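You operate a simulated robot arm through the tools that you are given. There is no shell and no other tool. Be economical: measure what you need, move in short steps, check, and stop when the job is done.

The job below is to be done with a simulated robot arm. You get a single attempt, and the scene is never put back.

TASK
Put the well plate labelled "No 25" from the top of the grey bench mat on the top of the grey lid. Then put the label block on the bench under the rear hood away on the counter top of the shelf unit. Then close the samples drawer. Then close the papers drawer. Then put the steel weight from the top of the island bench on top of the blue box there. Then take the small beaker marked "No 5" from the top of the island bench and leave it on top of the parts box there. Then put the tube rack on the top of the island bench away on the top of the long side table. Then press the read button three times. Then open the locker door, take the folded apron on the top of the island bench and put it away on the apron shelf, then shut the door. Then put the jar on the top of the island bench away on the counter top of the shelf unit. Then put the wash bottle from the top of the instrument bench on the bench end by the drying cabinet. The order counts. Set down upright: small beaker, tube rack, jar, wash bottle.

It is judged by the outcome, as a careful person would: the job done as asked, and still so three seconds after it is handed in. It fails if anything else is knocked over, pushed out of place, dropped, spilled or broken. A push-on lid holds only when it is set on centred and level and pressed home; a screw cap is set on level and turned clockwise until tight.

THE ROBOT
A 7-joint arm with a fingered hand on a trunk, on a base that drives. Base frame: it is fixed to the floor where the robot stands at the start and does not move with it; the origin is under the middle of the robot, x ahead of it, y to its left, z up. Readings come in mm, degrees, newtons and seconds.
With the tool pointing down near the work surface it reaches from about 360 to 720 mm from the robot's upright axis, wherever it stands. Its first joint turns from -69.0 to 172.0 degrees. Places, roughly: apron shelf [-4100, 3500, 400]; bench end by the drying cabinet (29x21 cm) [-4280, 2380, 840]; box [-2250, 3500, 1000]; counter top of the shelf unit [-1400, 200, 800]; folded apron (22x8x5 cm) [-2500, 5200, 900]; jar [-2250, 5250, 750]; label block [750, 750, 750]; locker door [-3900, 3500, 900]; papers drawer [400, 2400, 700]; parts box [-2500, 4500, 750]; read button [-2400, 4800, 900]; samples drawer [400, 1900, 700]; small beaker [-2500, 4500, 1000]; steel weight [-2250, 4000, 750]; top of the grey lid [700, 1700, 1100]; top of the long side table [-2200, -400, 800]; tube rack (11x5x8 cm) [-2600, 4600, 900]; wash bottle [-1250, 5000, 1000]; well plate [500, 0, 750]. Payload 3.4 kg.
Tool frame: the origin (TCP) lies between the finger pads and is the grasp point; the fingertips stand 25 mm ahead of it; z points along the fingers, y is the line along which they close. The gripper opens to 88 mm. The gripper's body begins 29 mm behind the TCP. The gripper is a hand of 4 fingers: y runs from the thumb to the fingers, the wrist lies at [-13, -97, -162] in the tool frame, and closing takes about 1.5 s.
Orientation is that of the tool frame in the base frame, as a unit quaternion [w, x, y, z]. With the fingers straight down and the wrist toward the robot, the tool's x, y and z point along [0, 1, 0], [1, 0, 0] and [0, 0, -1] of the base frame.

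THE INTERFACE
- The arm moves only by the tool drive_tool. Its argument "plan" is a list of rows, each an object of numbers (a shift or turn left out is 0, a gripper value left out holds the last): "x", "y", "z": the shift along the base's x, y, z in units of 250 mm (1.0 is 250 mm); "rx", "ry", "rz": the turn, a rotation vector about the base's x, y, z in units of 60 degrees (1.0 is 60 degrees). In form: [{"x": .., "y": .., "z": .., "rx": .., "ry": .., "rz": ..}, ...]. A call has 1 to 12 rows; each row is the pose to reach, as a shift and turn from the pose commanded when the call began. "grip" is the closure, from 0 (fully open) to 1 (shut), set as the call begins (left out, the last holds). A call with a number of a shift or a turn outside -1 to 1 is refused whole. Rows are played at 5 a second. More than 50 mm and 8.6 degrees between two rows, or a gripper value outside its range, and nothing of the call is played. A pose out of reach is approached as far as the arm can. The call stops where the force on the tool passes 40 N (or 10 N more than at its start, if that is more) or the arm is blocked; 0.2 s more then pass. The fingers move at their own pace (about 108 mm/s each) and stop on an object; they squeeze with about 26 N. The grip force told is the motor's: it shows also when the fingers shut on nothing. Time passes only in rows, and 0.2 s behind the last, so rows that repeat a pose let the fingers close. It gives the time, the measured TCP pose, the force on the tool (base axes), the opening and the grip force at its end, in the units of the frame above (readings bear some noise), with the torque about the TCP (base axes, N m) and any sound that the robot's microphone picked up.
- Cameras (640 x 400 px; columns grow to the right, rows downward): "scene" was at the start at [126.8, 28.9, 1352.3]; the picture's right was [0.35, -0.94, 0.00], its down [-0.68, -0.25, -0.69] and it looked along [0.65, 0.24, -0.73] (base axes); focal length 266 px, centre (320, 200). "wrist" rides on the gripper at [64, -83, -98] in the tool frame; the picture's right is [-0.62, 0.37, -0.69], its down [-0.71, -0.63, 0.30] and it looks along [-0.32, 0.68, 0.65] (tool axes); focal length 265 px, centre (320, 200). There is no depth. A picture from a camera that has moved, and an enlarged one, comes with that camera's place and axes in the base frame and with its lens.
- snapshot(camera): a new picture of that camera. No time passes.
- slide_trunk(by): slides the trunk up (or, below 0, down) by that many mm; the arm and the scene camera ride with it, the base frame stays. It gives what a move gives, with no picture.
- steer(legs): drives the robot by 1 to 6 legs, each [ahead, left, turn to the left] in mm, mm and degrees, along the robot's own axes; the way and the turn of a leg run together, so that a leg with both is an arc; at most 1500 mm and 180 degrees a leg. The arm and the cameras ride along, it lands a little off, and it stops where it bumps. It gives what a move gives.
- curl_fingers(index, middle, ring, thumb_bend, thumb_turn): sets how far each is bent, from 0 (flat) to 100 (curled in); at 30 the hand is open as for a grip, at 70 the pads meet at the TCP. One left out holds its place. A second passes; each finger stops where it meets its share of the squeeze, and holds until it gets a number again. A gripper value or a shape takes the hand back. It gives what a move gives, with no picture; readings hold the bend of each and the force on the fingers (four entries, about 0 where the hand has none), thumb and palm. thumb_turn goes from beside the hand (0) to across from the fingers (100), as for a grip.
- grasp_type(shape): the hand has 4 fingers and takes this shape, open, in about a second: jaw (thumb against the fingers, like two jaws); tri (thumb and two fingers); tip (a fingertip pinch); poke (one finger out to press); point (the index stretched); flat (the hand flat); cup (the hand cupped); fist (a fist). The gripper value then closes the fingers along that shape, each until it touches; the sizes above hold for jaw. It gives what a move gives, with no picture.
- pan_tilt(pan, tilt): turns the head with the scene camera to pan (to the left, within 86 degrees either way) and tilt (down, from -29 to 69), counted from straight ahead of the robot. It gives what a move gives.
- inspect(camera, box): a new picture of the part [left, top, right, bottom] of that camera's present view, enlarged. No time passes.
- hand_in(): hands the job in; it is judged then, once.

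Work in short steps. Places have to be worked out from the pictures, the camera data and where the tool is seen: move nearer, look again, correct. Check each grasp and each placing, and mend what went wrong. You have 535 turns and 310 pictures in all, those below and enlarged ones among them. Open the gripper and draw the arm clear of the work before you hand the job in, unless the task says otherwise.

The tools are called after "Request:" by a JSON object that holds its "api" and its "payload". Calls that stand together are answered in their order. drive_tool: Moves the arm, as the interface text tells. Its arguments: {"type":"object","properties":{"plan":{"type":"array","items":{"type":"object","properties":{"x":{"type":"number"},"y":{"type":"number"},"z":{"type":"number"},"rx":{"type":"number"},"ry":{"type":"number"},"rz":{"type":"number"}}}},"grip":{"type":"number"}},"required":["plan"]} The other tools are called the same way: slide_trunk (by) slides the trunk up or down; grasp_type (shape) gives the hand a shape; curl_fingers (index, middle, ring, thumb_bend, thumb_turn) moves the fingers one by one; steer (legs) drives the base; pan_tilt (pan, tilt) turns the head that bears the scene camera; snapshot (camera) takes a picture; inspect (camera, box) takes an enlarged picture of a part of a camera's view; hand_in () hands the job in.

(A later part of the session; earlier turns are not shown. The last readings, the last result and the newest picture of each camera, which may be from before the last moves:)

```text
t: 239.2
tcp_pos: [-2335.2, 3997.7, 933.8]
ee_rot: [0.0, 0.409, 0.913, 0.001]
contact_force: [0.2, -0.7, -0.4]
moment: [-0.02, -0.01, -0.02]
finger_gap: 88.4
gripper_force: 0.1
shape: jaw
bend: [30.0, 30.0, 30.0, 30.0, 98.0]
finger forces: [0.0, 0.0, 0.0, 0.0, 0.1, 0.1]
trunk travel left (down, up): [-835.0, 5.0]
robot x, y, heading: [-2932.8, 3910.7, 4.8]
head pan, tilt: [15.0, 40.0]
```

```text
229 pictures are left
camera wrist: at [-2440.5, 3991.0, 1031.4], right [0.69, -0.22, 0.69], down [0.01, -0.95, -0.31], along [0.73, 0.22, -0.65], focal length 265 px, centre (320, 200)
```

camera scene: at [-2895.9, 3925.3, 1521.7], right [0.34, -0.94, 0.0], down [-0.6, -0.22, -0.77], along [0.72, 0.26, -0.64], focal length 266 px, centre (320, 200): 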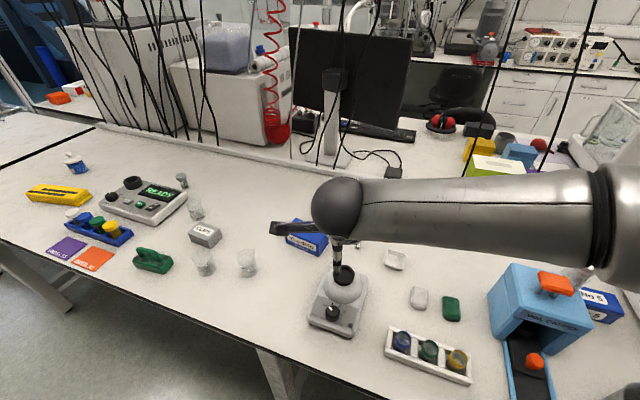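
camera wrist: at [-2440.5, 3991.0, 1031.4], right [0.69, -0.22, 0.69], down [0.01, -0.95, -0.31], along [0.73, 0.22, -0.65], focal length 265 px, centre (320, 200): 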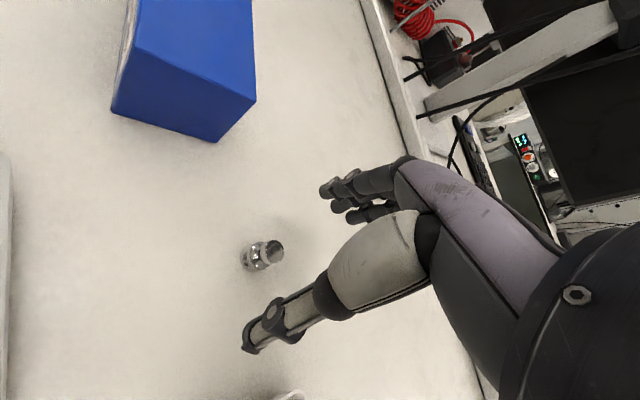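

Centred. Descend to the bench-near height.

Request:
{"api": "drive_tool", "payload": {"plan": [{"z": -0.08, "y": 0.008}, {"z": -0.14, "y": 0.008}, {"z": -0.18, "y": 0.008}, {"z": -0.18, "y": 0.008}]}}

Request:
{"api": "inspect", "payload": {"camera": "wrist", "box": [180, 140, 420, 380]}}

```text
t: 240.2
tcp_pos: [-2334.6, 4000.6, 886.8]
ee_rot: [0.0, 0.407, 0.914, 0.001]
contact_force: [0.2, 0.0, 1.0]
moment: [-0.01, 0.04, 0.05]
finger_gap: 87.8
gripper_force: 0.0
shape: jaw
bend: [30.0, 30.0, 30.0, 30.0, 98.0]
finger forces: [0.0, 0.0, 0.1, 0.1, 0.0, 0.0]
trunk travel left (down, up): [-835.0, 5.0]
robot x, y, heading: [-2932.4, 3904.8, 4.7]
head pan, tilt: [15.0, 40.0]
```

```text
1.67 times, centred on (300, 260) of wrist
camera zoom: at [-2440.3, 3994.1, 984.2], right [0.69, -0.22, 0.69], down [0.01, -0.95, -0.31], along [0.73, 0.22, -0.65], focal length 442 px, centre (353, 100)
```

zoom: 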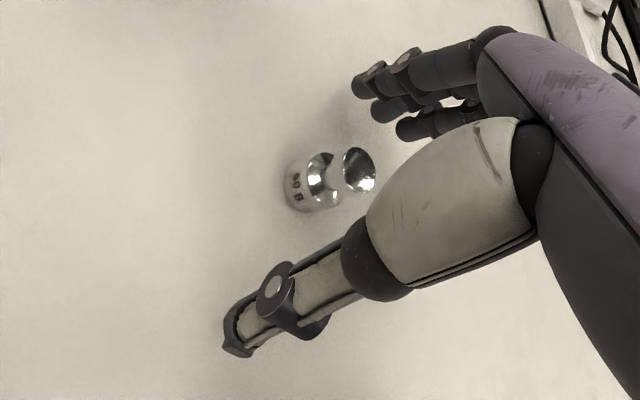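

The weight lies between thumb and fingers. Close.

Request:
{"api": "drive_tool", "payload": {"plan": [{}, {}, {}, {}, {}, {}, {}, {}, {}, {}], "grip": 1.0}}

Request:
{"api": "drive_tool", "payload": {"plan": [{"z": 0.1}, {"z": 0.2}, {"z": 0.3}, {"z": 0.3}]}}

Request:
{"api": "inspect", "payload": {"camera": "wrist", "box": [180, 140, 420, 380]}}

```text
t: 242.4
tcp_pos: [-2335.5, 4001.1, 889.3]
ee_rot: [0.001, 0.408, 0.913, 0.002]
contact_force: [1.9, 2.5, 14.6]
moment: [0.17, -0.19, 0.03]
finger_gap: 11.8
gripper_force: 26.0
shape: jaw
bend: [72.0, 61.0, 70.0, 76.0, 100.0]
finger forces: [16.5, 12.0, 0.0, 0.0, 27.4, 0.0]
trunk travel left (down, up): [-835.0, 5.0]
robot x, y, heading: [-2930.7, 3906.5, 5.2]
head pan, tilt: [15.0, 40.0]
```

```text
t: 243.4
tcp_pos: [-2335.1, 3999.7, 961.7]
ee_rot: [0.001, 0.408, 0.913, 0.0]
contact_force: [0.8, 0.0, -0.5]
moment: [-0.02, 0.0, -0.01]
finger_gap: 10.4
gripper_force: 26.1
shape: jaw
bend: [72.0, 61.0, 70.0, 76.0, 100.0]
finger forces: [11.1, 11.8, 0.0, 0.0, 25.6, 0.0]
trunk travel left (down, up): [-835.0, 5.0]
robot x, y, heading: [-2932.5, 3909.6, 5.0]
head pan, tilt: [15.0, 40.0]
```

```text
1.67 times, centred on (300, 260) of wrist
camera zoom: at [-2440.6, 3994.1, 1060.0], right [0.69, -0.22, 0.69], down [0.01, -0.95, -0.31], along [0.73, 0.22, -0.65], focal length 442 px, centre (353, 100)
```

zoom: 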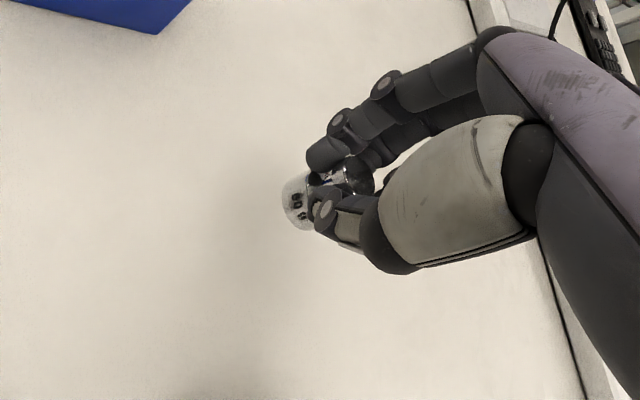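

Weight held. I raise, retract, and drive back a little to survey the blue No 5 box surroundings.

Request:
{"api": "drive_tool", "payload": {"plan": [{"z": 0.15}, {"z": 0.3}, {"z": 0.45, "x": -0.05}, {"z": 0.6, "x": -0.15}, {"z": 0.7, "x": -0.3}, {"z": 0.75, "x": -0.45}, {"z": 0.75, "x": -0.6}, {"z": 0.75, "x": -0.75}, {"z": 0.75, "x": -0.75}]}}

Request:
{"api": "steer", "payload": {"legs": [[-120, 0, 0], [0, 0, 50]]}}

Request:
{"api": "pan_tilt", "payload": {"pan": -80, "tilt": 35}}

Request:
{"api": "snapshot", "payload": {"camera": "scene"}}

```text
t: 245.4
tcp_pos: [-2519.9, 4000.8, 1149.3]
ee_rot: [-0.002, 0.409, 0.913, 0.0]
contact_force: [0.6, 0.0, -0.6]
moment: [0.02, 0.01, 0.02]
finger_gap: 10.4
gripper_force: 25.8
shape: jaw
bend: [74.0, 59.0, 70.0, 78.0, 100.0]
finger forces: [0.5, 15.0, 0.1, 0.1, 0.0, 0.1]
trunk travel left (down, up): [-835.0, 5.0]
robot x, y, heading: [-2932.4, 3906.9, 5.2]
head pan, tilt: [15.0, 40.0]
```

```text
t: 248.9
tcp_pos: [-2856.8, 4273.0, 1150.8]
ee_rot: [0.0, -0.019, 1.0, 0.001]
contact_force: [0.1, -0.3, -0.9]
moment: [0.02, 0.01, -0.01]
finger_gap: 9.8
gripper_force: 26.1
shape: jaw
bend: [74.0, 59.0, 70.0, 78.0, 100.0]
finger forces: [0.4, 15.0, 0.0, 0.0, 0.1, 0.0]
trunk travel left (down, up): [-835.0, 5.0]
robot x, y, heading: [-3047.3, 3898.4, 55.4]
head pan, tilt: [15.0, 40.0]
```

```text
t: 250.6
tcp_pos: [-2857.4, 4272.7, 1150.1]
ee_rot: [0.0, -0.019, 1.0, 0.001]
contact_force: [-0.4, -0.3, -0.9]
moment: [-0.03, 0.0, -0.01]
finger_gap: 10.1
gripper_force: 26.2
shape: jaw
bend: [74.0, 59.0, 70.0, 78.0, 100.0]
finger forces: [0.4, 15.0, 0.1, 0.0, 0.0, 0.0]
trunk travel left (down, up): [-835.0, 5.0]
robot x, y, heading: [-3048.4, 3898.6, 55.4]
head pan, tilt: [-80.0, 35.0]
```

```text
226 pictures are left
camera scene: at [-2938.1, 3904.4, 1529.2], right [-0.42, -0.91, 0.0], down [-0.52, 0.24, -0.82], along [0.75, -0.34, -0.57], focal length 266 px, centre (320, 200)
```

scene: 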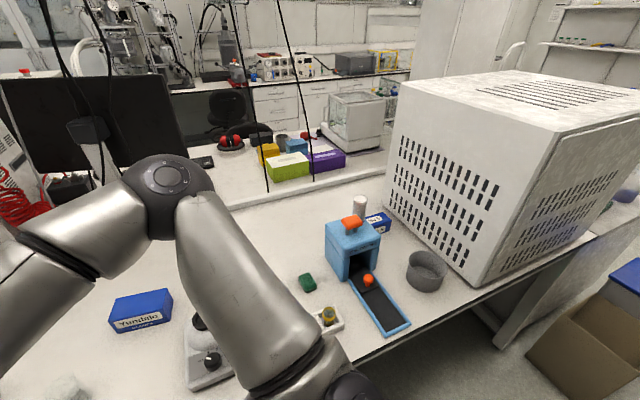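

Finger forces changed; check the weight in hand and zoom on the box area.

Request:
{"api": "inspect", "payload": {"camera": "wrist", "box": [180, 140, 420, 380]}}

Request:
{"api": "inspect", "payload": {"camera": "scene", "box": [280, 130, 500, 350]}}

```text
1.67 times, centred on (300, 260) of wrist
camera zoom: at [-2919.7, 4188.6, 1248.1], right [0.61, 0.39, 0.69], down [0.74, -0.6, -0.31], along [0.3, 0.7, -0.65], focal length 442 px, centre (353, 100)
```

zoom: 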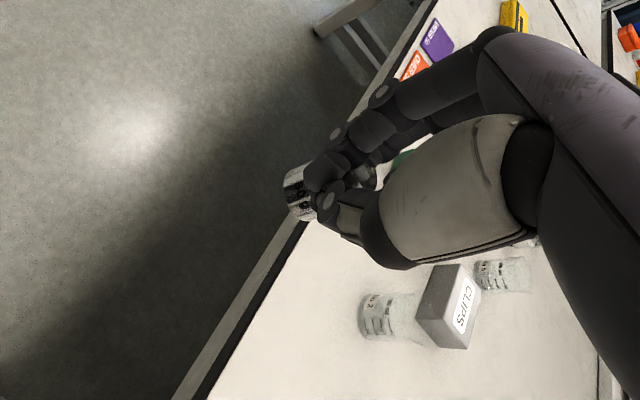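

```text
1.82 times, centred on (390, 240) of scene
camera zoom: at [-2938.1, 3904.4, 1529.2], right [-0.42, -0.91, 0.0], down [-0.52, 0.24, -0.82], along [0.75, -0.34, -0.57], focal length 483 px, centre (193, 127)
```

zoom: 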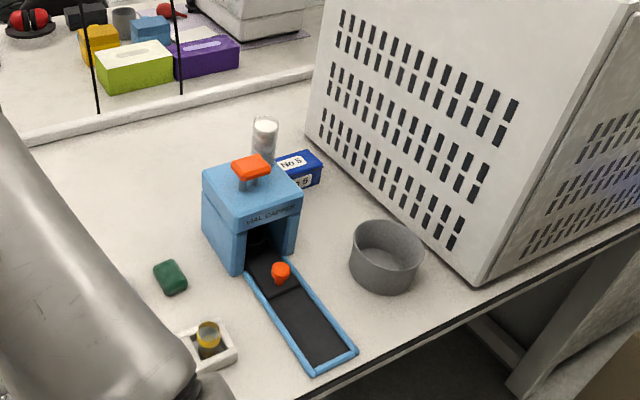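

The weight is still held. Capper (y 3510–3620, up to z≈1085) and the perforated box (y<3275, z≈1345) leave a corridor to the No 5 box at ≈(−2330,3402). I turn right 80°, then extend the arm straight ahead while high.

Request:
{"api": "steer", "payload": {"legs": [[0, 0, -80.4]]}}

Request:
{"api": "drive_tool", "payload": {"plan": [{"rz": -0.13}, {"rz": -0.26}, {"rz": -0.39}, {"rz": -0.5}]}}

```text
t: 254.5
tcp_pos: [-2646.7, 3773.9, 1152.0]
ee_rot: [-0.001, 0.629, 0.777, 0.001]
contact_force: [0.2, -0.1, 0.6]
moment: [0.01, -0.03, 0.03]
finger_gap: 10.1
gripper_force: 26.1
shape: jaw
bend: [74.0, 59.0, 70.0, 78.0, 100.0]
finger forces: [0.6, 15.1, 0.0, 0.1, 0.0, 0.0]
trunk travel left (down, up): [-835.0, 5.0]
robot x, y, heading: [-3047.6, 3899.2, -24.7]
head pan, tilt: [-80.0, 35.0]
```

```text
t: 255.5
tcp_pos: [-2646.3, 3774.6, 1151.9]
ee_rot: [0.0, 0.81, 0.587, 0.0]
contact_force: [1.0, 0.8, -0.6]
moment: [0.02, -0.04, 0.0]
finger_gap: 10.2
gripper_force: 26.1
shape: jaw
bend: [74.0, 59.0, 70.0, 78.0, 100.0]
finger forces: [0.2, 15.2, 0.0, 0.1, 0.0, 0.1]
trunk travel left (down, up): [-835.0, 5.0]
robot x, y, heading: [-3048.9, 3899.2, -25.0]
head pan, tilt: [-80.0, 35.0]
```

Request:
{"api": "drive_tool", "payload": {"plan": [{"x": 0.14, "y": -0.11}, {"x": 0.28, "y": -0.22}, {"x": 0.42, "y": -0.33}, {"x": 0.56, "y": -0.44}, {"x": 0.7, "y": -0.55}, {"x": 0.75, "y": -0.61}, {"x": 0.75, "y": -0.61}]}}

Request:
{"api": "steer", "payload": {"legs": [[169, -119, 0]]}}

Request:
{"api": "pan_tilt", "payload": {"pan": 0, "tilt": 40}}

Request:
{"api": "snapshot", "payload": {"camera": "scene"}}

Request:
{"api": "snapshot", "payload": {"camera": "wrist"}}

```text
t: 257.1
tcp_pos: [-2458.8, 3621.4, 1150.3]
ee_rot: [0.001, 0.809, 0.588, 0.001]
contact_force: [-0.5, 0.0, -0.7]
moment: [0.0, 0.0, -0.02]
finger_gap: 9.8
gripper_force: 25.9
shape: jaw
bend: [74.0, 59.0, 70.0, 78.0, 100.0]
finger forces: [0.0, 15.4, 0.1, 0.0, 0.0, 0.0]
trunk travel left (down, up): [-835.0, 5.0]
robot x, y, heading: [-3048.7, 3899.3, -24.9]
head pan, tilt: [-80.0, 35.0]
```

```text
t: 258.7
tcp_pos: [-2348.7, 3442.4, 1150.6]
ee_rot: [0.0, 0.809, 0.588, -0.001]
contact_force: [0.4, 0.0, -0.7]
moment: [0.01, 0.0, -0.01]
finger_gap: 9.7
gripper_force: 25.9
shape: jaw
bend: [74.0, 59.0, 70.0, 78.0, 100.0]
finger forces: [0.2, 15.4, 0.0, 0.0, 0.1, 0.0]
trunk travel left (down, up): [-835.0, 5.0]
robot x, y, heading: [-2937.5, 3718.4, -24.9]
head pan, tilt: [-80.0, 35.0]
```

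```text
t: 260.2
tcp_pos: [-2349.0, 3443.1, 1149.4]
ee_rot: [0.001, 0.808, 0.589, 0.0]
contact_force: [0.0, 0.2, -0.1]
moment: [0.0, 0.04, -0.02]
finger_gap: 9.8
gripper_force: 25.9
shape: jaw
bend: [74.0, 59.0, 70.0, 78.0, 100.0]
finger forces: [0.1, 15.4, 0.0, 0.0, 0.0, 0.1]
trunk travel left (down, up): [-835.0, 5.0]
robot x, y, heading: [-2940.7, 3718.9, -24.8]
head pan, tilt: [0.0, 40.0]
```

```text
223 pictures are left
camera scene: at [-2815.6, 3663.0, 1521.6], right [-0.42, -0.91, 0.0], down [-0.58, 0.27, -0.77], along [0.7, -0.32, -0.64], focal length 266 px, centre (320, 200)
```

scene: 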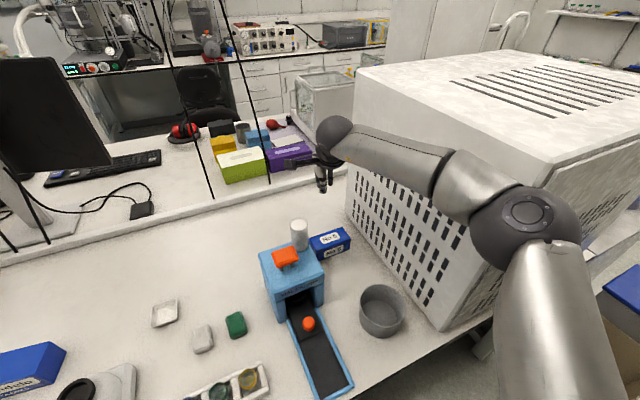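

```text
222 pictures are left
camera wrist: at [-2410.0, 3530.1, 1247.2], right [0.16, -0.7, 0.69], down [-0.82, -0.49, -0.31], along [0.55, -0.52, -0.65], focal length 265 px, centre (320, 200)
```

wrist: 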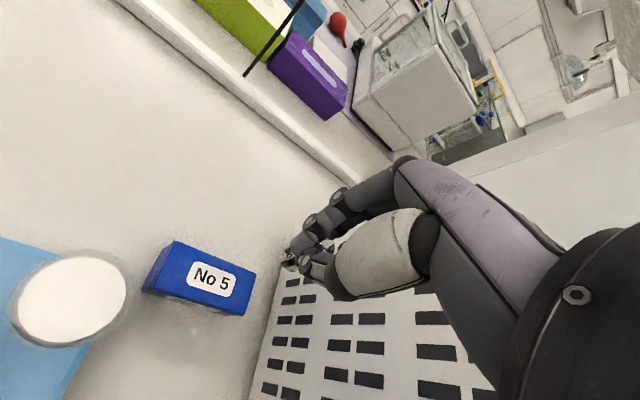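

Box top corners: x −2361…−2300, y 3350–3466. I align over (−2327,3423) with less yaw so the wrist avoids the vial, still high, then check clearance.

Request:
{"api": "drive_tool", "payload": {"plan": [{"rz": 0.11, "x": 0.04, "y": -0.04}, {"rz": 0.2, "x": 0.088, "y": -0.08}, {"rz": 0.2, "x": 0.088, "y": -0.08, "z": -0.15}, {"rz": 0.2, "x": 0.088, "y": -0.08, "z": -0.3}, {"rz": 0.2, "x": 0.088, "y": -0.08, "z": -0.4}, {"rz": 0.2, "x": 0.088, "y": -0.08, "z": -0.4}]}}

Request:
{"api": "snapshot", "payload": {"camera": "scene"}}

Request:
{"api": "snapshot", "payload": {"camera": "wrist"}}

```text
t: 261.6
tcp_pos: [-2327.0, 3420.8, 1049.0]
ee_rot: [0.001, 0.743, 0.669, 0.001]
contact_force: [0.7, -0.6, -0.4]
moment: [0.02, 0.02, 0.01]
finger_gap: 9.6
gripper_force: 26.8
shape: jaw
bend: [74.0, 59.0, 70.0, 78.0, 100.0]
finger forces: [0.1, 15.6, 0.1, 0.0, 0.0, 0.0]
trunk travel left (down, up): [-835.0, 5.0]
robot x, y, heading: [-2940.6, 3718.7, -24.8]
head pan, tilt: [0.0, 40.0]
```

```text
221 pictures are left
camera scene: at [-2815.7, 3663.1, 1521.7], right [-0.42, -0.91, 0.0], down [-0.58, 0.27, -0.77], along [0.7, -0.32, -0.64], focal length 266 px, centre (320, 200)
```

scene: 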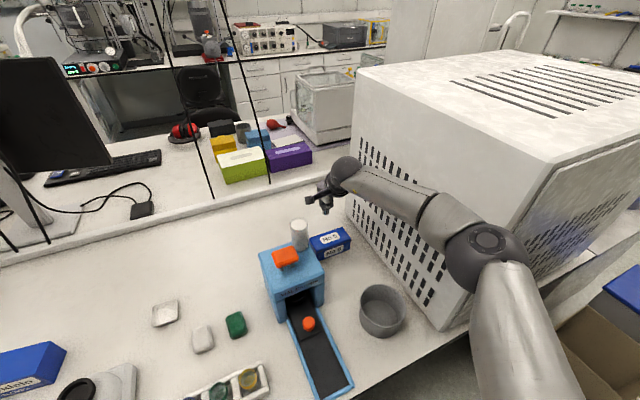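

```text
220 pictures are left
camera wrist: at [-2404.8, 3494.9, 1146.9], right [0.3, -0.66, 0.69], down [-0.7, -0.65, -0.31], along [0.65, -0.39, -0.65], focal length 265 px, centre (320, 200)
```

wrist: 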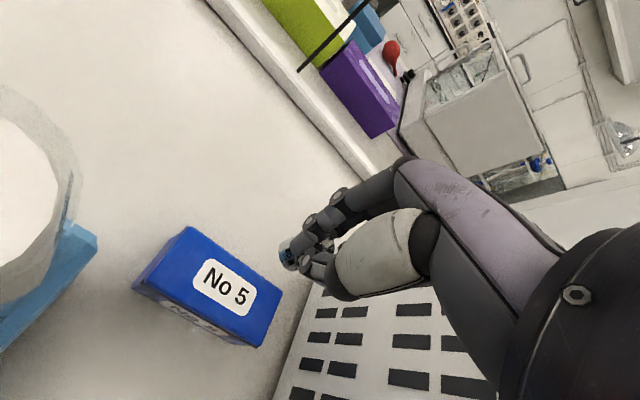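

Clearance to the perforated wall is tight. I shift the base slightly north/east so the forearm comes more from the north, then re-centre the hand over the box.

Request:
{"api": "steer", "payload": {"legs": [[-3, 61, 0]]}}

Request:
{"api": "drive_tool", "payload": {"plan": [{"x": -0.05, "y": -0.11}, {"x": -0.09, "y": -0.22}, {"x": -0.09, "y": -0.22}]}}

Request:
{"api": "snapshot", "payload": {"camera": "scene"}}

```text
t: 262.6
tcp_pos: [-2303.9, 3477.8, 1049.8]
ee_rot: [0.001, 0.743, 0.67, 0.001]
contact_force: [0.0, 0.7, -0.4]
moment: [-0.02, 0.0, -0.02]
finger_gap: 9.8
gripper_force: 25.5
shape: jaw
bend: [74.0, 59.0, 70.0, 78.0, 100.0]
finger forces: [0.1, 15.5, 0.0, 0.0, 0.1, 0.0]
trunk travel left (down, up): [-835.0, 5.0]
robot x, y, heading: [-2918.1, 3771.8, -24.8]
head pan, tilt: [0.0, 40.0]
```

```text
t: 263.4
tcp_pos: [-2327.0, 3422.8, 1049.7]
ee_rot: [0.001, 0.743, 0.67, 0.0]
contact_force: [-0.6, -0.4, 0.7]
moment: [-0.01, -0.02, 0.01]
finger_gap: 9.9
gripper_force: 25.9
shape: jaw
bend: [74.0, 59.0, 70.0, 78.0, 100.0]
finger forces: [0.0, 15.5, 0.1, 0.1, 0.0, 0.0]
trunk travel left (down, up): [-835.0, 5.0]
robot x, y, heading: [-2917.4, 3778.2, -24.8]
head pan, tilt: [0.0, 40.0]
```

```text
219 pictures are left
camera scene: at [-2792.5, 3719.9, 1521.6], right [-0.42, -0.91, 0.0], down [-0.58, 0.27, -0.77], along [0.7, -0.32, -0.64], focal length 266 px, centre (320, 200)
```

scene: 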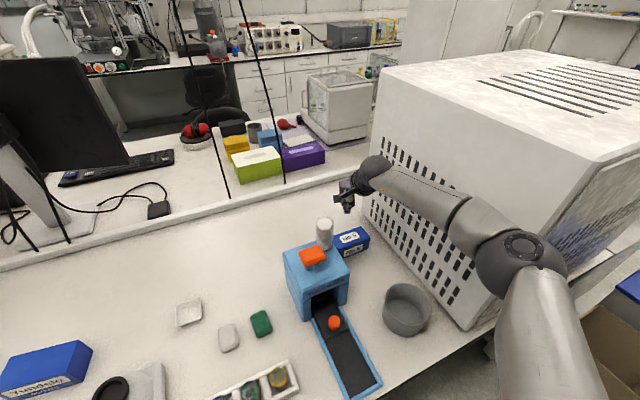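

Better. Descend in steps with the force guard.

Request:
{"api": "drive_tool", "payload": {"plan": [{"z": -0.06}, {"z": -0.12}, {"z": -0.18}, {"z": -0.24}, {"z": -0.24}]}}

Request:
{"api": "snapshot", "payload": {"camera": "scene"}}

Request:
{"api": "snapshot", "payload": {"camera": "wrist"}}

```text
t: 264.6
tcp_pos: [-2326.8, 3424.2, 990.6]
ee_rot: [0.001, 0.743, 0.669, 0.001]
contact_force: [0.7, 0.1, -0.6]
moment: [0.0, 0.0, 0.0]
finger_gap: 9.8
gripper_force: 26.2
shape: jaw
bend: [74.0, 59.0, 70.0, 78.0, 100.0]
finger forces: [0.0, 15.5, 0.1, 0.1, 0.1, 0.0]
trunk travel left (down, up): [-835.0, 5.0]
robot x, y, heading: [-2919.3, 3775.2, -24.6]
head pan, tilt: [0.0, 40.0]
```

```text
218 pictures are left
camera scene: at [-2792.8, 3719.8, 1521.7], right [-0.42, -0.91, 0.0], down [-0.58, 0.27, -0.77], along [0.7, -0.32, -0.64], focal length 266 px, centre (320, 200)
```

scene: 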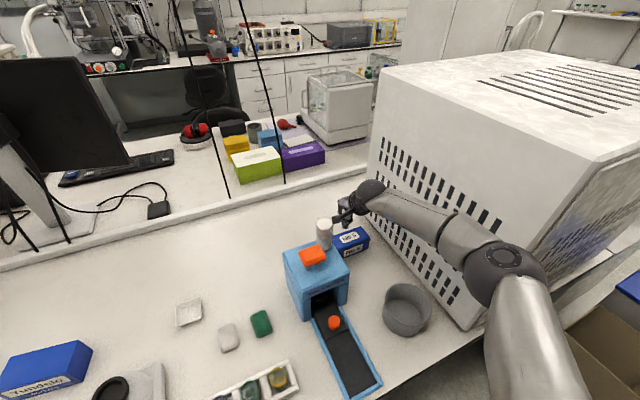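

```text
217 pictures are left
camera wrist: at [-2404.5, 3497.1, 1087.2], right [0.3, -0.66, 0.69], down [-0.7, -0.64, -0.31], along [0.65, -0.39, -0.65], focal length 265 px, centre (320, 200)
```

wrist: 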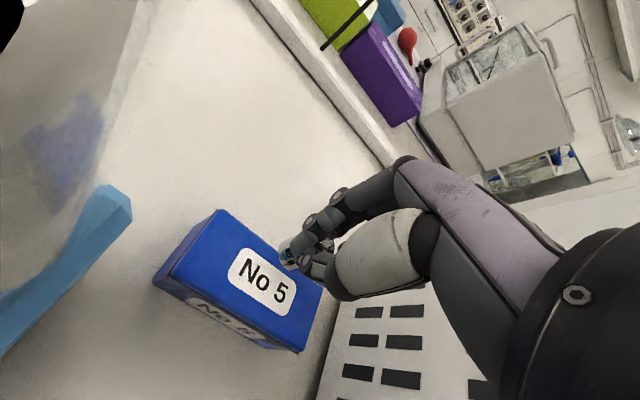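

The wrist camera bracket is right beside the capper's vial. I shift 22 mm toward the box's south half and straighten yaw so it clears, then descend.

Request:
{"api": "drive_tool", "payload": {"plan": [{"y": -0.05, "rz": 0.05}, {"y": -0.09, "rz": 0.1}, {"y": -0.09, "rz": 0.1, "z": -0.06}, {"y": -0.09, "rz": 0.1, "z": -0.1}, {"y": -0.09, "rz": 0.1, "z": -0.1}]}}

Request:
{"api": "snapshot", "payload": {"camera": "wrist"}}

Request:
{"api": "inspect", "payload": {"camera": "scene", "box": [260, 140, 580, 340]}}

```text
t: 265.8
tcp_pos: [-2327.3, 3407.2, 981.7]
ee_rot: [0.002, 0.72, 0.694, 0.001]
contact_force: [0.1, 0.6, 0.0]
moment: [0.0, -0.04, 0.01]
finger_gap: 10.1
gripper_force: 25.7
shape: jaw
bend: [74.0, 59.0, 70.0, 78.0, 100.0]
finger forces: [0.1, 15.5, 0.0, 0.0, 0.0, 0.1]
out of reach, approached as far as the arm can: row 2, 3, 4, 5
trunk travel left (down, up): [-835.0, 5.0]
robot x, y, heading: [-2917.1, 3776.4, -24.8]
head pan, tilt: [0.0, 40.0]
```

```text
216 pictures are left
camera wrist: at [-2409.7, 3475.7, 1078.7], right [0.34, -0.63, 0.69], down [-0.66, -0.69, -0.31], along [0.67, -0.35, -0.65], focal length 265 px, centre (320, 200)
```

wrist: 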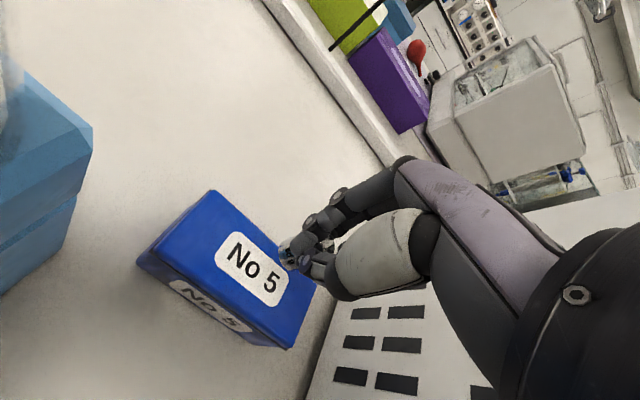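

```text
2.00 times, centred on (420, 240) of scene
camera zoom: at [-2792.8, 3720.2, 1521.7], right [-0.42, -0.91, 0.0], down [-0.58, 0.27, -0.77], along [0.7, -0.32, -0.64], focal length 531 px, centre (120, 120)
```

zoom: 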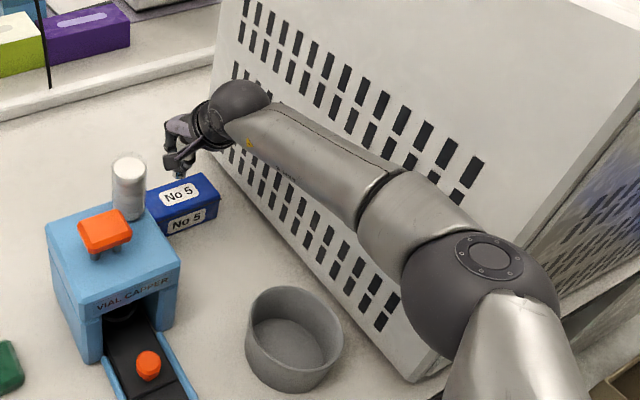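

The arm is at full stretch; I descend using the trunk instead (pure vertical).

Request:
{"api": "slide_trunk", "payload": {"by": -36}}

Request:
{"api": "inspect", "payload": {"camera": "wrist", "box": [100, 140, 420, 380]}}

Request:
{"api": "inspect", "payload": {"camera": "scene", "box": [280, 150, 440, 270]}}

```text
t: 266.6
tcp_pos: [-2328.2, 3407.3, 947.6]
ee_rot: [0.002, 0.721, 0.693, 0.001]
contact_force: [-1.1, 0.1, 7.0]
moment: [-0.1, -0.03, -0.01]
finger_gap: 10.1
gripper_force: 25.4
shape: jaw
bend: [74.0, 58.0, 70.0, 78.0, 100.0]
finger forces: [0.0, 19.4, 0.0, 0.0, 0.1, 0.0]
trunk travel left (down, up): [-799.0, 41.0]
robot x, y, heading: [-2917.4, 3774.2, -24.8]
head pan, tilt: [0.0, 40.0]
```

```text
1.67 times, centred on (260, 260) of wrist
camera zoom: at [-2410.1, 3476.0, 1044.0], right [0.34, -0.63, 0.7], down [-0.65, -0.69, -0.31], along [0.67, -0.35, -0.65], focal length 442 px, centre (420, 100)
```

zoom: 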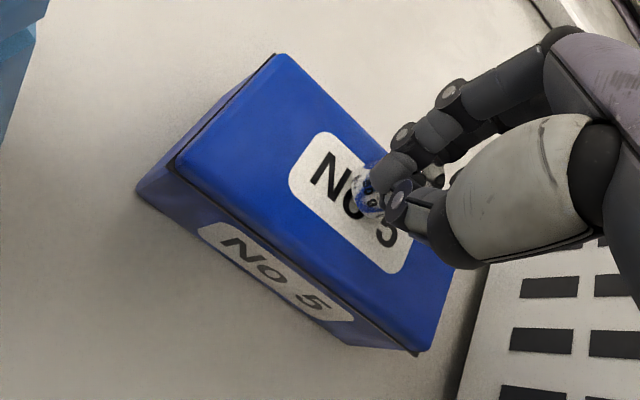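

```text
3.33 times, centred on (360, 210) of scene
camera zoom: at [-2793.8, 3720.6, 1485.8], right [-0.42, -0.91, 0.0], down [-0.58, 0.27, -0.77], along [0.7, -0.32, -0.64], focal length 885 px, centre (187, 167)
```

zoom: 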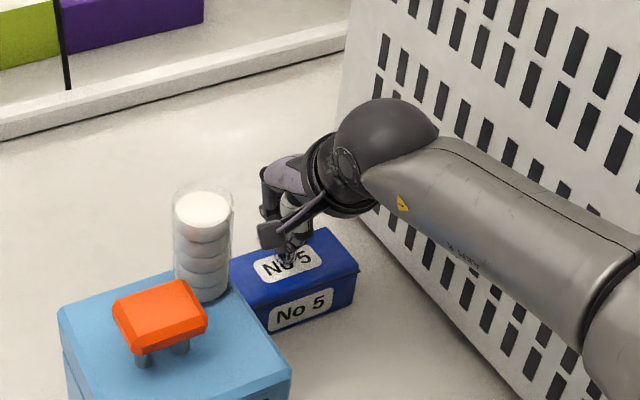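

The weight touches the box top (7 N). I open gradually.

Request:
{"api": "drive_tool", "payload": {"plan": [{}, {}, {}, {}], "grip": 0.7}}

Request:
{"api": "inspect", "payload": {"camera": "wrist", "box": [180, 140, 420, 380]}}

```text
t: 267.6
tcp_pos: [-2328.1, 3407.2, 946.5]
ee_rot: [0.001, 0.72, 0.694, 0.001]
contact_force: [-0.8, -0.1, 5.0]
moment: [0.03, -0.07, 0.01]
finger_gap: 26.4
gripper_force: 0.1
shape: jaw
bend: [75.0, 53.0, 51.0, 74.0, 100.0]
finger forces: [5.9, 1.6, 0.0, 0.1, 0.1, 0.1]
trunk travel left (down, up): [-799.0, 41.0]
robot x, y, heading: [-2916.4, 3773.6, -24.8]
head pan, tilt: [0.0, 40.0]
```

```text
1.67 times, centred on (300, 260) of wrist
camera zoom: at [-2410.4, 3476.1, 1043.4], right [0.34, -0.63, 0.69], down [-0.66, -0.69, -0.31], along [0.67, -0.35, -0.65], focal length 442 px, centre (353, 100)
```

zoom: 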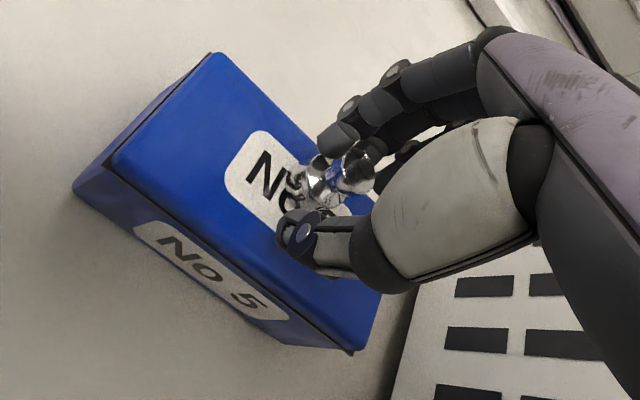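

Request:
{"api": "drive_tool", "payload": {"plan": [{}, {}, {}], "grip": 0.45}}

Request:
{"api": "inspect", "payload": {"camera": "wrist", "box": [180, 140, 420, 380]}}

```text
t: 268.4
tcp_pos: [-2327.8, 3406.8, 945.2]
ee_rot: [0.001, 0.72, 0.694, 0.001]
contact_force: [0.1, 0.2, -0.4]
moment: [0.04, -0.05, 0.01]
finger_gap: 47.8
gripper_force: 0.0
shape: jaw
bend: [74.0, 43.0, 39.0, 67.0, 100.0]
finger forces: [0.0, 0.1, 0.1, 0.0, 0.0, 0.0]
trunk travel left (down, up): [-799.0, 41.0]
robot x, y, heading: [-2913.5, 3771.8, -24.7]
head pan, tilt: [0.0, 40.0]
```

```text
1.67 times, centred on (300, 260) of wrist
camera zoom: at [-2409.5, 3475.5, 1042.5], right [0.34, -0.63, 0.69], down [-0.66, -0.69, -0.31], along [0.67, -0.35, -0.65], focal length 442 px, centre (353, 100)
```

zoom: 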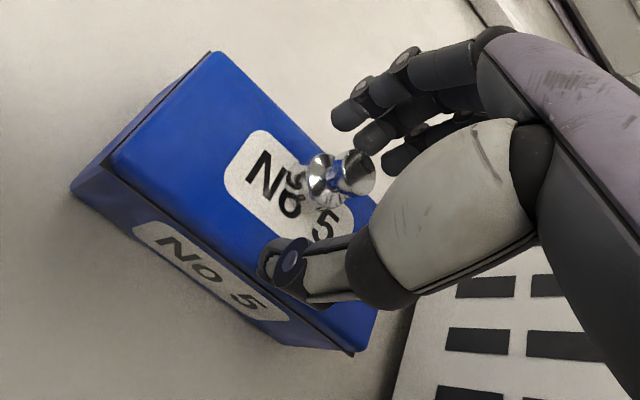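

The weight stands upright. Open fully while rising a little.

Request:
{"api": "drive_tool", "payload": {"plan": [{"z": 0.01}, {"z": 0.02}, {"z": 0.02}, {"z": 0.02}], "grip": 0.1}}

Request:
{"api": "slide_trunk", "payload": {"by": 41}}

Request:
{"api": "drive_tool", "payload": {"plan": [{"z": 0.15}, {"z": 0.3}, {"z": 0.45}, {"z": 0.6}, {"z": 0.7}, {"z": 0.7}]}}

Request:
{"api": "snapshot", "payload": {"camera": "wrist"}}

```text
t: 269.4
tcp_pos: [-2328.1, 3407.1, 950.1]
ee_rot: [0.001, 0.72, 0.694, 0.001]
contact_force: [-0.5, -0.2, -0.6]
moment: [0.0, 0.0, 0.01]
finger_gap: 78.9
gripper_force: 0.0
shape: jaw
bend: [29.0, 32.0, 30.0, 33.0, 98.0]
finger forces: [0.0, 0.0, 0.1, 0.1, 0.1, 0.0]
trunk travel left (down, up): [-799.0, 41.0]
robot x, y, heading: [-2920.1, 3777.1, -24.8]
head pan, tilt: [0.0, 40.0]
```

```text
t: 270.2
tcp_pos: [-2327.5, 3407.4, 990.4]
ee_rot: [0.0, 0.72, 0.694, 0.001]
contact_force: [0.1, 0.0, 0.3]
moment: [0.0, -0.01, 0.04]
finger_gap: 79.0
gripper_force: 0.1
shape: jaw
bend: [29.0, 32.0, 30.0, 33.0, 98.0]
finger forces: [0.0, 0.1, 0.1, 0.0, 0.0, 0.0]
trunk travel left (down, up): [-840.0, 0.0]
robot x, y, heading: [-2915.9, 3777.4, -25.0]
head pan, tilt: [0.0, 40.0]
```

```text
t: 271.6
tcp_pos: [-2328.4, 3406.4, 1108.0]
ee_rot: [0.002, 0.722, 0.692, 0.002]
contact_force: [-0.9, 0.0, 0.8]
moment: [0.04, -0.03, -0.01]
finger_gap: 79.1
gripper_force: 0.1
shape: jaw
bend: [29.0, 32.0, 30.0, 33.0, 98.0]
finger forces: [0.0, 0.0, 0.1, 0.0, 0.0, 0.1]
out of reach, approached as far as the arm can: row 3, 4, 5, 6
trunk travel left (down, up): [-840.0, 0.0]
robot x, y, heading: [-2916.8, 3775.7, -24.7]
head pan, tilt: [0.0, 40.0]
```

```text
210 pictures are left
camera wrist: at [-2410.3, 3475.7, 1204.7], right [0.34, -0.63, 0.69], down [-0.66, -0.69, -0.31], along [0.67, -0.35, -0.65], focal length 265 px, centre (320, 200)
```

wrist: 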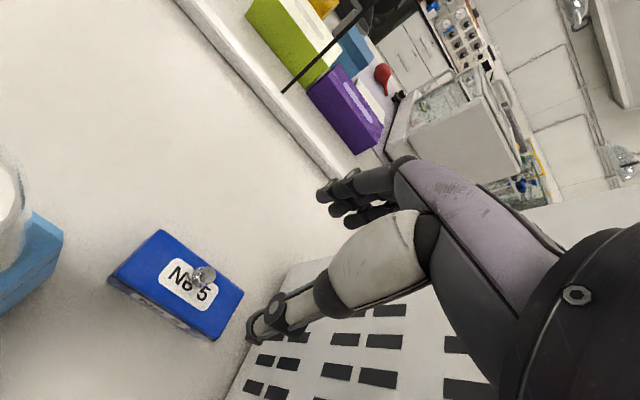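

Weight stands on the No 5 box. I back the base straight west out of the corridor, then raise and retract the arm.

Request:
{"api": "steer", "payload": {"legs": [[-190, -89, 0]]}}

Request:
{"api": "drive_tool", "payload": {"plan": [{"z": 0.15, "x": -0.1, "y": 0.05}, {"z": 0.25, "x": -0.2, "y": 0.15}, {"z": 0.3, "x": -0.3, "y": 0.28}, {"z": 0.3, "x": -0.4, "y": 0.42}, {"z": 0.3, "x": -0.5, "y": 0.56}], "grip": 0.0}}

Request:
{"api": "steer", "payload": {"legs": [[0, 0, 25], [0, 550, 0]]}}

Request:
{"api": "pan_tilt", "payload": {"pan": 20, "tilt": 40}}

Request:
{"api": "snapshot", "payload": {"camera": "scene"}}

```text
t: 273.3
tcp_pos: [-2539.9, 3406.8, 1107.3]
ee_rot: [0.002, 0.723, 0.691, 0.001]
contact_force: [0.7, -0.7, -0.3]
moment: [0.0, -0.01, -0.01]
finger_gap: 78.9
gripper_force: 0.0
shape: jaw
bend: [29.0, 32.0, 30.0, 33.0, 98.0]
finger forces: [0.0, 0.0, 0.1, 0.0, 0.1, 0.1]
trunk travel left (down, up): [-840.0, 0.0]
robot x, y, heading: [-3129.7, 3777.2, -24.8]
head pan, tilt: [0.0, 40.0]
```

```text
t: 274.5
tcp_pos: [-2665.1, 3550.4, 1183.7]
ee_rot: [0.003, 0.722, 0.692, 0.001]
contact_force: [0.6, 1.0, 0.6]
moment: [-0.05, -0.02, -0.02]
finger_gap: 87.8
gripper_force: 0.1
shape: jaw
bend: [30.0, 30.0, 30.0, 30.0, 98.0]
finger forces: [0.0, 0.0, 0.0, 0.1, 0.0, 0.0]
trunk travel left (down, up): [-840.0, 0.0]
robot x, y, heading: [-3125.3, 3773.4, -24.9]
head pan, tilt: [0.0, 40.0]
```

```text
t: 278.9
tcp_pos: [-2612.9, 4316.4, 1183.1]
ee_rot: [0.001, 0.554, 0.832, 0.001]
contact_force: [-0.5, -0.7, -0.4]
moment: [0.02, -0.03, 0.0]
finger_gap: 87.5
gripper_force: 0.1
shape: jaw
bend: [30.0, 30.0, 30.0, 30.0, 98.0]
finger forces: [0.0, 0.0, 0.0, 0.1, 0.1, 0.0]
trunk travel left (down, up): [-840.0, 0.0]
robot x, y, heading: [-3129.5, 4322.7, 0.2]
head pan, tilt: [0.0, 40.0]
```

```text
t: 279.8
tcp_pos: [-2612.4, 4316.8, 1184.4]
ee_rot: [0.002, 0.555, 0.832, 0.0]
contact_force: [0.0, 0.1, 0.3]
moment: [-0.04, 0.02, -0.01]
finger_gap: 88.0
gripper_force: 0.1
shape: jaw
bend: [30.0, 30.0, 30.0, 30.0, 98.0]
finger forces: [0.1, 0.1, 0.0, 0.1, 0.0, 0.0]
trunk travel left (down, up): [-840.0, 0.0]
robot x, y, heading: [-3129.9, 4328.7, 0.4]
head pan, tilt: [20.0, 40.0]
```

```text
209 pictures are left
camera scene: at [-2997.5, 4355.9, 1526.7], right [0.35, -0.94, 0.0], down [-0.6, -0.22, -0.77], along [0.72, 0.26, -0.64], focal length 266 px, centre (320, 200)
```

scene: 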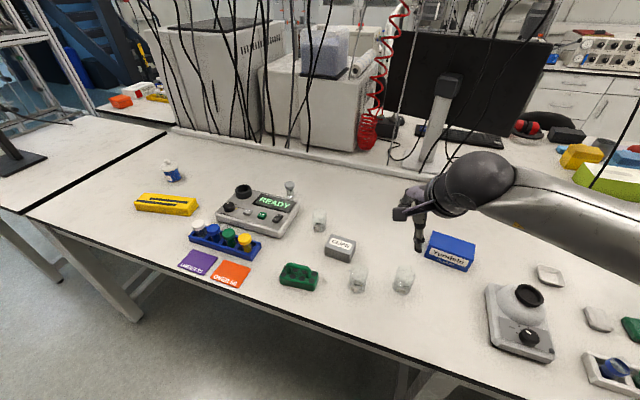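

Zoom on the beakers and parts box, and the read device.

Request:
{"api": "inspect", "payload": {"camera": "scene", "box": [260, 190, 440, 310]}}

Request:
{"api": "inspect", "payload": {"camera": "scene", "box": [120, 150, 320, 290]}}

```text
3.33 times, centred on (350, 250) of scene
camera zoom: at [-2997.5, 4355.9, 1526.7], right [0.35, -0.94, 0.0], down [-0.6, -0.22, -0.77], along [0.72, 0.26, -0.64], focal length 885 px, centre (220, 33)
```

zoom: 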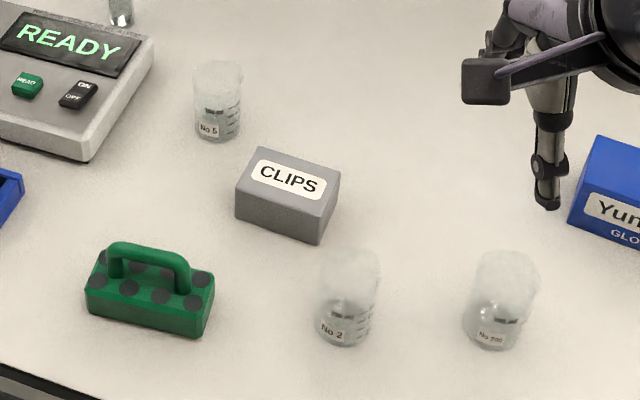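

```text
2.86 times, centred on (220, 220) of scene
camera zoom: at [-2997.5, 4355.9, 1526.7], right [0.35, -0.94, 0.0], down [-0.6, -0.22, -0.77], along [0.72, 0.26, -0.64], focal length 758 px, centre (606, 143)
```

zoom: 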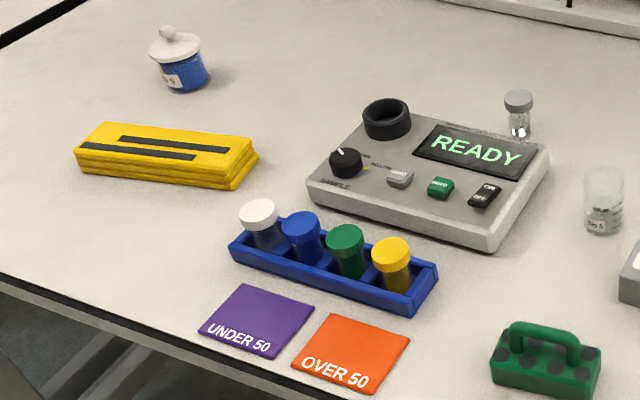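

Beaker "No 5" is behind-left of the grey CLIPS box (the parts box, top ≈ x −2492…−2444, y 4440…4518). The green carrier with the handle is the 11×5×8 tube rack. I drive closer.

Request:
{"api": "steer", "payload": {"legs": [[165, 155, 0]]}}

Request:
{"api": "snapshot", "payload": {"camera": "wrist"}}

Request:
{"api": "snapshot", "payload": {"camera": "scene"}}

```text
t: 281.5
tcp_pos: [-2449.7, 4468.3, 1183.1]
ee_rot: [0.0, 0.557, 0.831, 0.002]
contact_force: [0.5, 1.2, -0.4]
moment: [-0.02, -0.04, -0.01]
finger_gap: 87.7
gripper_force: 0.1
shape: jaw
bend: [30.0, 30.0, 30.0, 30.0, 98.0]
finger forces: [0.1, 0.0, 0.0, 0.1, 0.1, 0.0]
trunk travel left (down, up): [-840.0, 0.0]
robot x, y, heading: [-2967.9, 4476.9, 0.2]
head pan, tilt: [20.0, 40.0]
```

```text
206 pictures are left
camera wrist: at [-2552.6, 4496.9, 1280.0], right [0.57, -0.43, 0.69], down [-0.31, -0.9, -0.31], along [0.76, -0.04, -0.65], focal length 265 px, centre (320, 200)
```

wrist: 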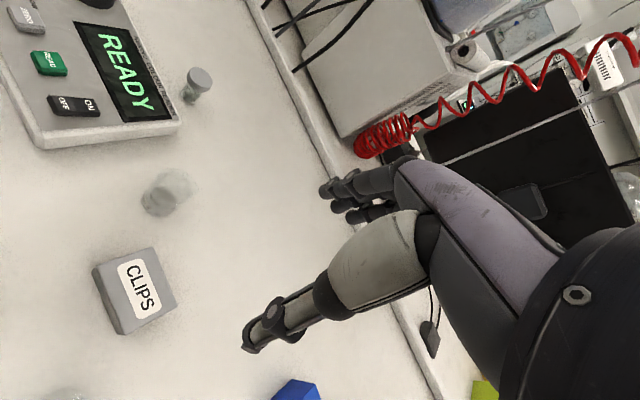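

```text
205 pictures are left
camera scene: at [-2834.7, 4508.9, 1526.7], right [0.34, -0.94, 0.0], down [-0.6, -0.22, -0.77], along [0.72, 0.26, -0.64], focal length 266 px, centre (320, 200)
```

scene: 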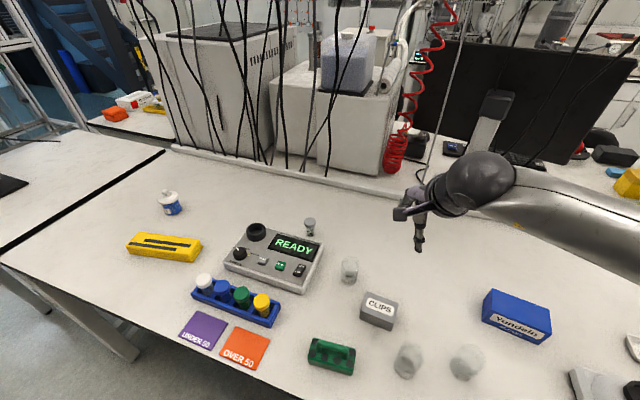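

Beaker at (−2398,4576). Move over it at z≈1010 with yaw 0.

Request:
{"api": "drive_tool", "payload": {"plan": [{"rz": -0.12, "x": 0.07, "y": 0.14}, {"rz": -0.24, "x": 0.14, "y": 0.28}, {"rz": -0.37, "x": 0.2, "y": 0.43}, {"rz": -0.37, "x": 0.2, "y": 0.43, "z": -0.18}, {"rz": -0.37, "x": 0.2, "y": 0.43, "z": -0.36}, {"rz": -0.37, "x": 0.2, "y": 0.43, "z": -0.54}, {"rz": -0.37, "x": 0.2, "y": 0.43, "z": -0.68}, {"rz": -0.37, "x": 0.2, "y": 0.43, "z": -0.68}]}}

Request:
{"api": "snapshot", "payload": {"camera": "wrist"}}

Request:
{"api": "inspect", "payload": {"camera": "scene", "box": [300, 180, 480, 340]}}

```text
t: 283.3
tcp_pos: [-2400.0, 4576.1, 1014.3]
ee_rot: [0.002, 0.706, 0.709, 0.002]
contact_force: [-0.9, 0.2, -0.5]
moment: [-0.04, 0.02, -0.04]
finger_gap: 87.6
gripper_force: 0.1
shape: jaw
bend: [30.0, 30.0, 30.0, 30.0, 98.0]
finger forces: [0.0, 0.0, 0.1, 0.1, 0.1, 0.1]
trunk travel left (down, up): [-840.0, 0.0]
robot x, y, heading: [-2967.2, 4479.0, 0.1]
head pan, tilt: [20.0, 40.0]
```

```text
204 pictures are left
camera wrist: at [-2485.6, 4640.7, 1110.8], right [0.37, -0.62, 0.69], down [-0.63, -0.72, -0.31], along [0.69, -0.32, -0.65], focal length 265 px, centre (320, 200)
```

wrist: 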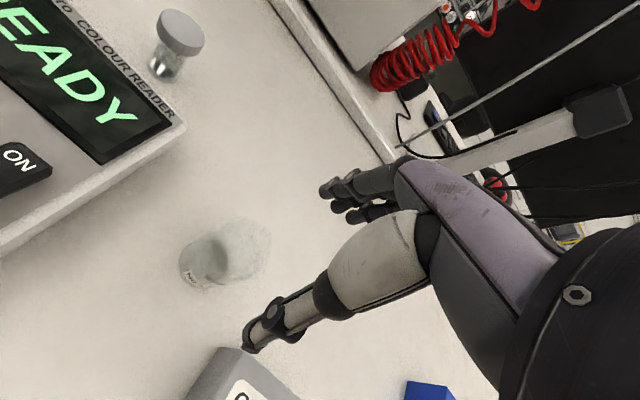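

```text
2.50 times, centred on (390, 260) of scene
camera zoom: at [-2835.1, 4509.1, 1526.7], right [0.34, -0.94, 0.0], down [-0.6, -0.22, -0.77], along [0.72, 0.26, -0.64], focal length 664 px, centre (145, 50)
```

zoom: 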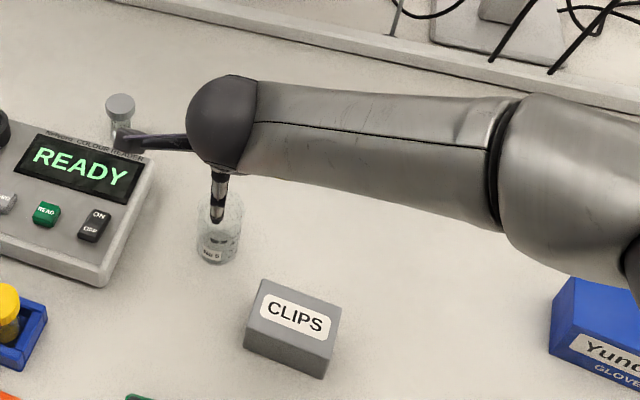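

Beaker centre ≈(−2394,4583). Adjust and descend to z≈918.

Request:
{"api": "drive_tool", "payload": {"plan": [{"x": 0.022, "y": 0.026}, {"x": 0.022, "y": 0.026, "z": -0.12}, {"x": 0.022, "y": 0.026, "z": -0.24}, {"x": 0.022, "y": 0.026, "z": -0.34}, {"x": 0.022, "y": 0.026, "z": -0.38}, {"x": 0.022, "y": 0.026, "z": -0.38}]}}

Request:
{"api": "inspect", "payload": {"camera": "wrist", "box": [160, 140, 420, 380]}}

Request:
{"api": "inspect", "payload": {"camera": "scene", "box": [300, 180, 480, 340]}}

```text
t: 284.7
tcp_pos: [-2393.4, 4582.5, 918.2]
ee_rot: [0.002, 0.706, 0.708, 0.001]
contact_force: [0.3, 0.4, -0.1]
moment: [0.02, -0.03, 0.01]
finger_gap: 87.8
gripper_force: 0.1
shape: jaw
bend: [30.0, 30.0, 30.0, 30.0, 98.0]
finger forces: [0.0, 0.0, 0.0, 0.0, 0.0, 0.0]
trunk travel left (down, up): [-840.0, 0.0]
robot x, y, heading: [-2969.2, 4476.9, -0.2]
head pan, tilt: [20.0, 40.0]
```

```text
1.67 times, centred on (290, 260) of wrist
camera zoom: at [-2479.2, 4647.4, 1014.8], right [0.37, -0.62, 0.69], down [-0.63, -0.72, -0.31], along [0.69, -0.32, -0.65], focal length 442 px, centre (370, 100)
```

zoom: 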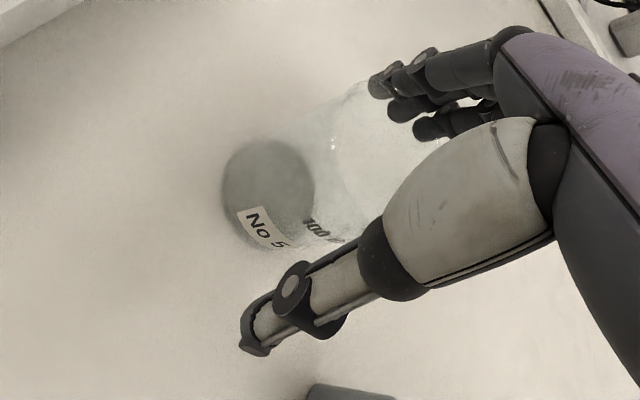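

```text
2.50 times, centred on (390, 260) of scene
camera zoom: at [-2834.7, 4509.0, 1526.7], right [0.34, -0.94, 0.0], down [-0.6, -0.22, -0.77], along [0.72, 0.26, -0.64], focal length 664 px, centre (145, 50)
```

zoom: 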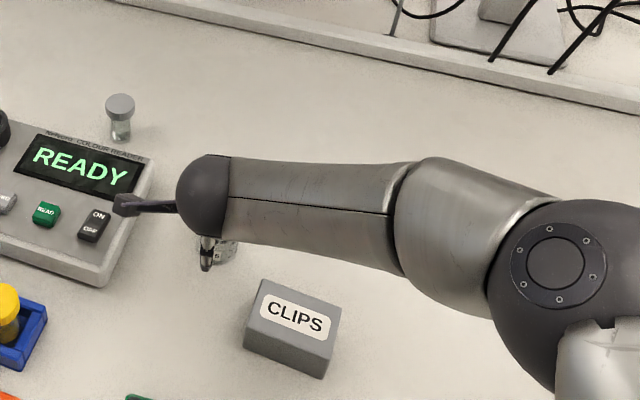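

Shift 5 mm in y, then close on the beaker.

Request:
{"api": "drive_tool", "payload": {"plan": [{"y": 0.022, "z": -0.015}, {"y": 0.022, "z": -0.015}]}}

Request:
{"api": "drive_tool", "payload": {"plan": [{}, {}, {}, {}, {}, {}, {}, {}, {}], "grip": 1.0}}

Request:
{"api": "inspect", "payload": {"camera": "wrist", "box": [160, 140, 420, 380]}}

```text
t: 285.3
tcp_pos: [-2393.1, 4588.0, 914.5]
ee_rot: [0.001, 0.706, 0.709, 0.0]
contact_force: [0.2, 0.1, -1.1]
moment: [-0.01, 0.01, 0.0]
finger_gap: 87.2
gripper_force: 0.0
shape: jaw
bend: [30.0, 30.0, 30.0, 30.0, 98.0]
finger forces: [0.0, 0.0, 0.0, 0.0, 0.0, 0.0]
trunk travel left (down, up): [-840.0, 0.0]
robot x, y, heading: [-2968.8, 4478.0, 0.3]
head pan, tilt: [20.0, 40.0]
```

```text
t: 287.3
tcp_pos: [-2394.6, 4588.6, 914.1]
ee_rot: [0.0, 0.706, 0.708, 0.001]
contact_force: [-0.3, -0.5, 0.1]
moment: [-0.02, 0.01, 0.01]
finger_gap: 39.1
gripper_force: 26.0
shape: jaw
bend: [74.0, 47.0, 50.0, 71.0, 99.0]
finger forces: [11.1, 7.8, 3.9, 0.0, 23.8, 0.1]
trunk travel left (down, up): [-840.0, 0.0]
robot x, y, heading: [-2962.6, 4477.2, 0.1]
head pan, tilt: [20.0, 40.0]
```

```text
1.67 times, centred on (290, 260) of wrist
camera zoom: at [-2478.8, 4653.6, 1011.1], right [0.37, -0.62, 0.69], down [-0.63, -0.72, -0.31], along [0.69, -0.32, -0.65], focal length 442 px, centre (370, 100)
```

zoom: 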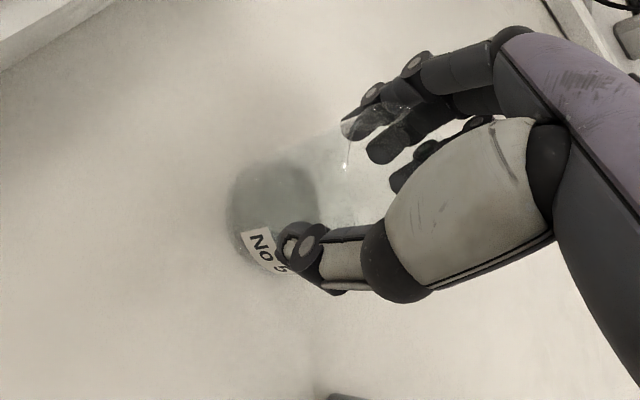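

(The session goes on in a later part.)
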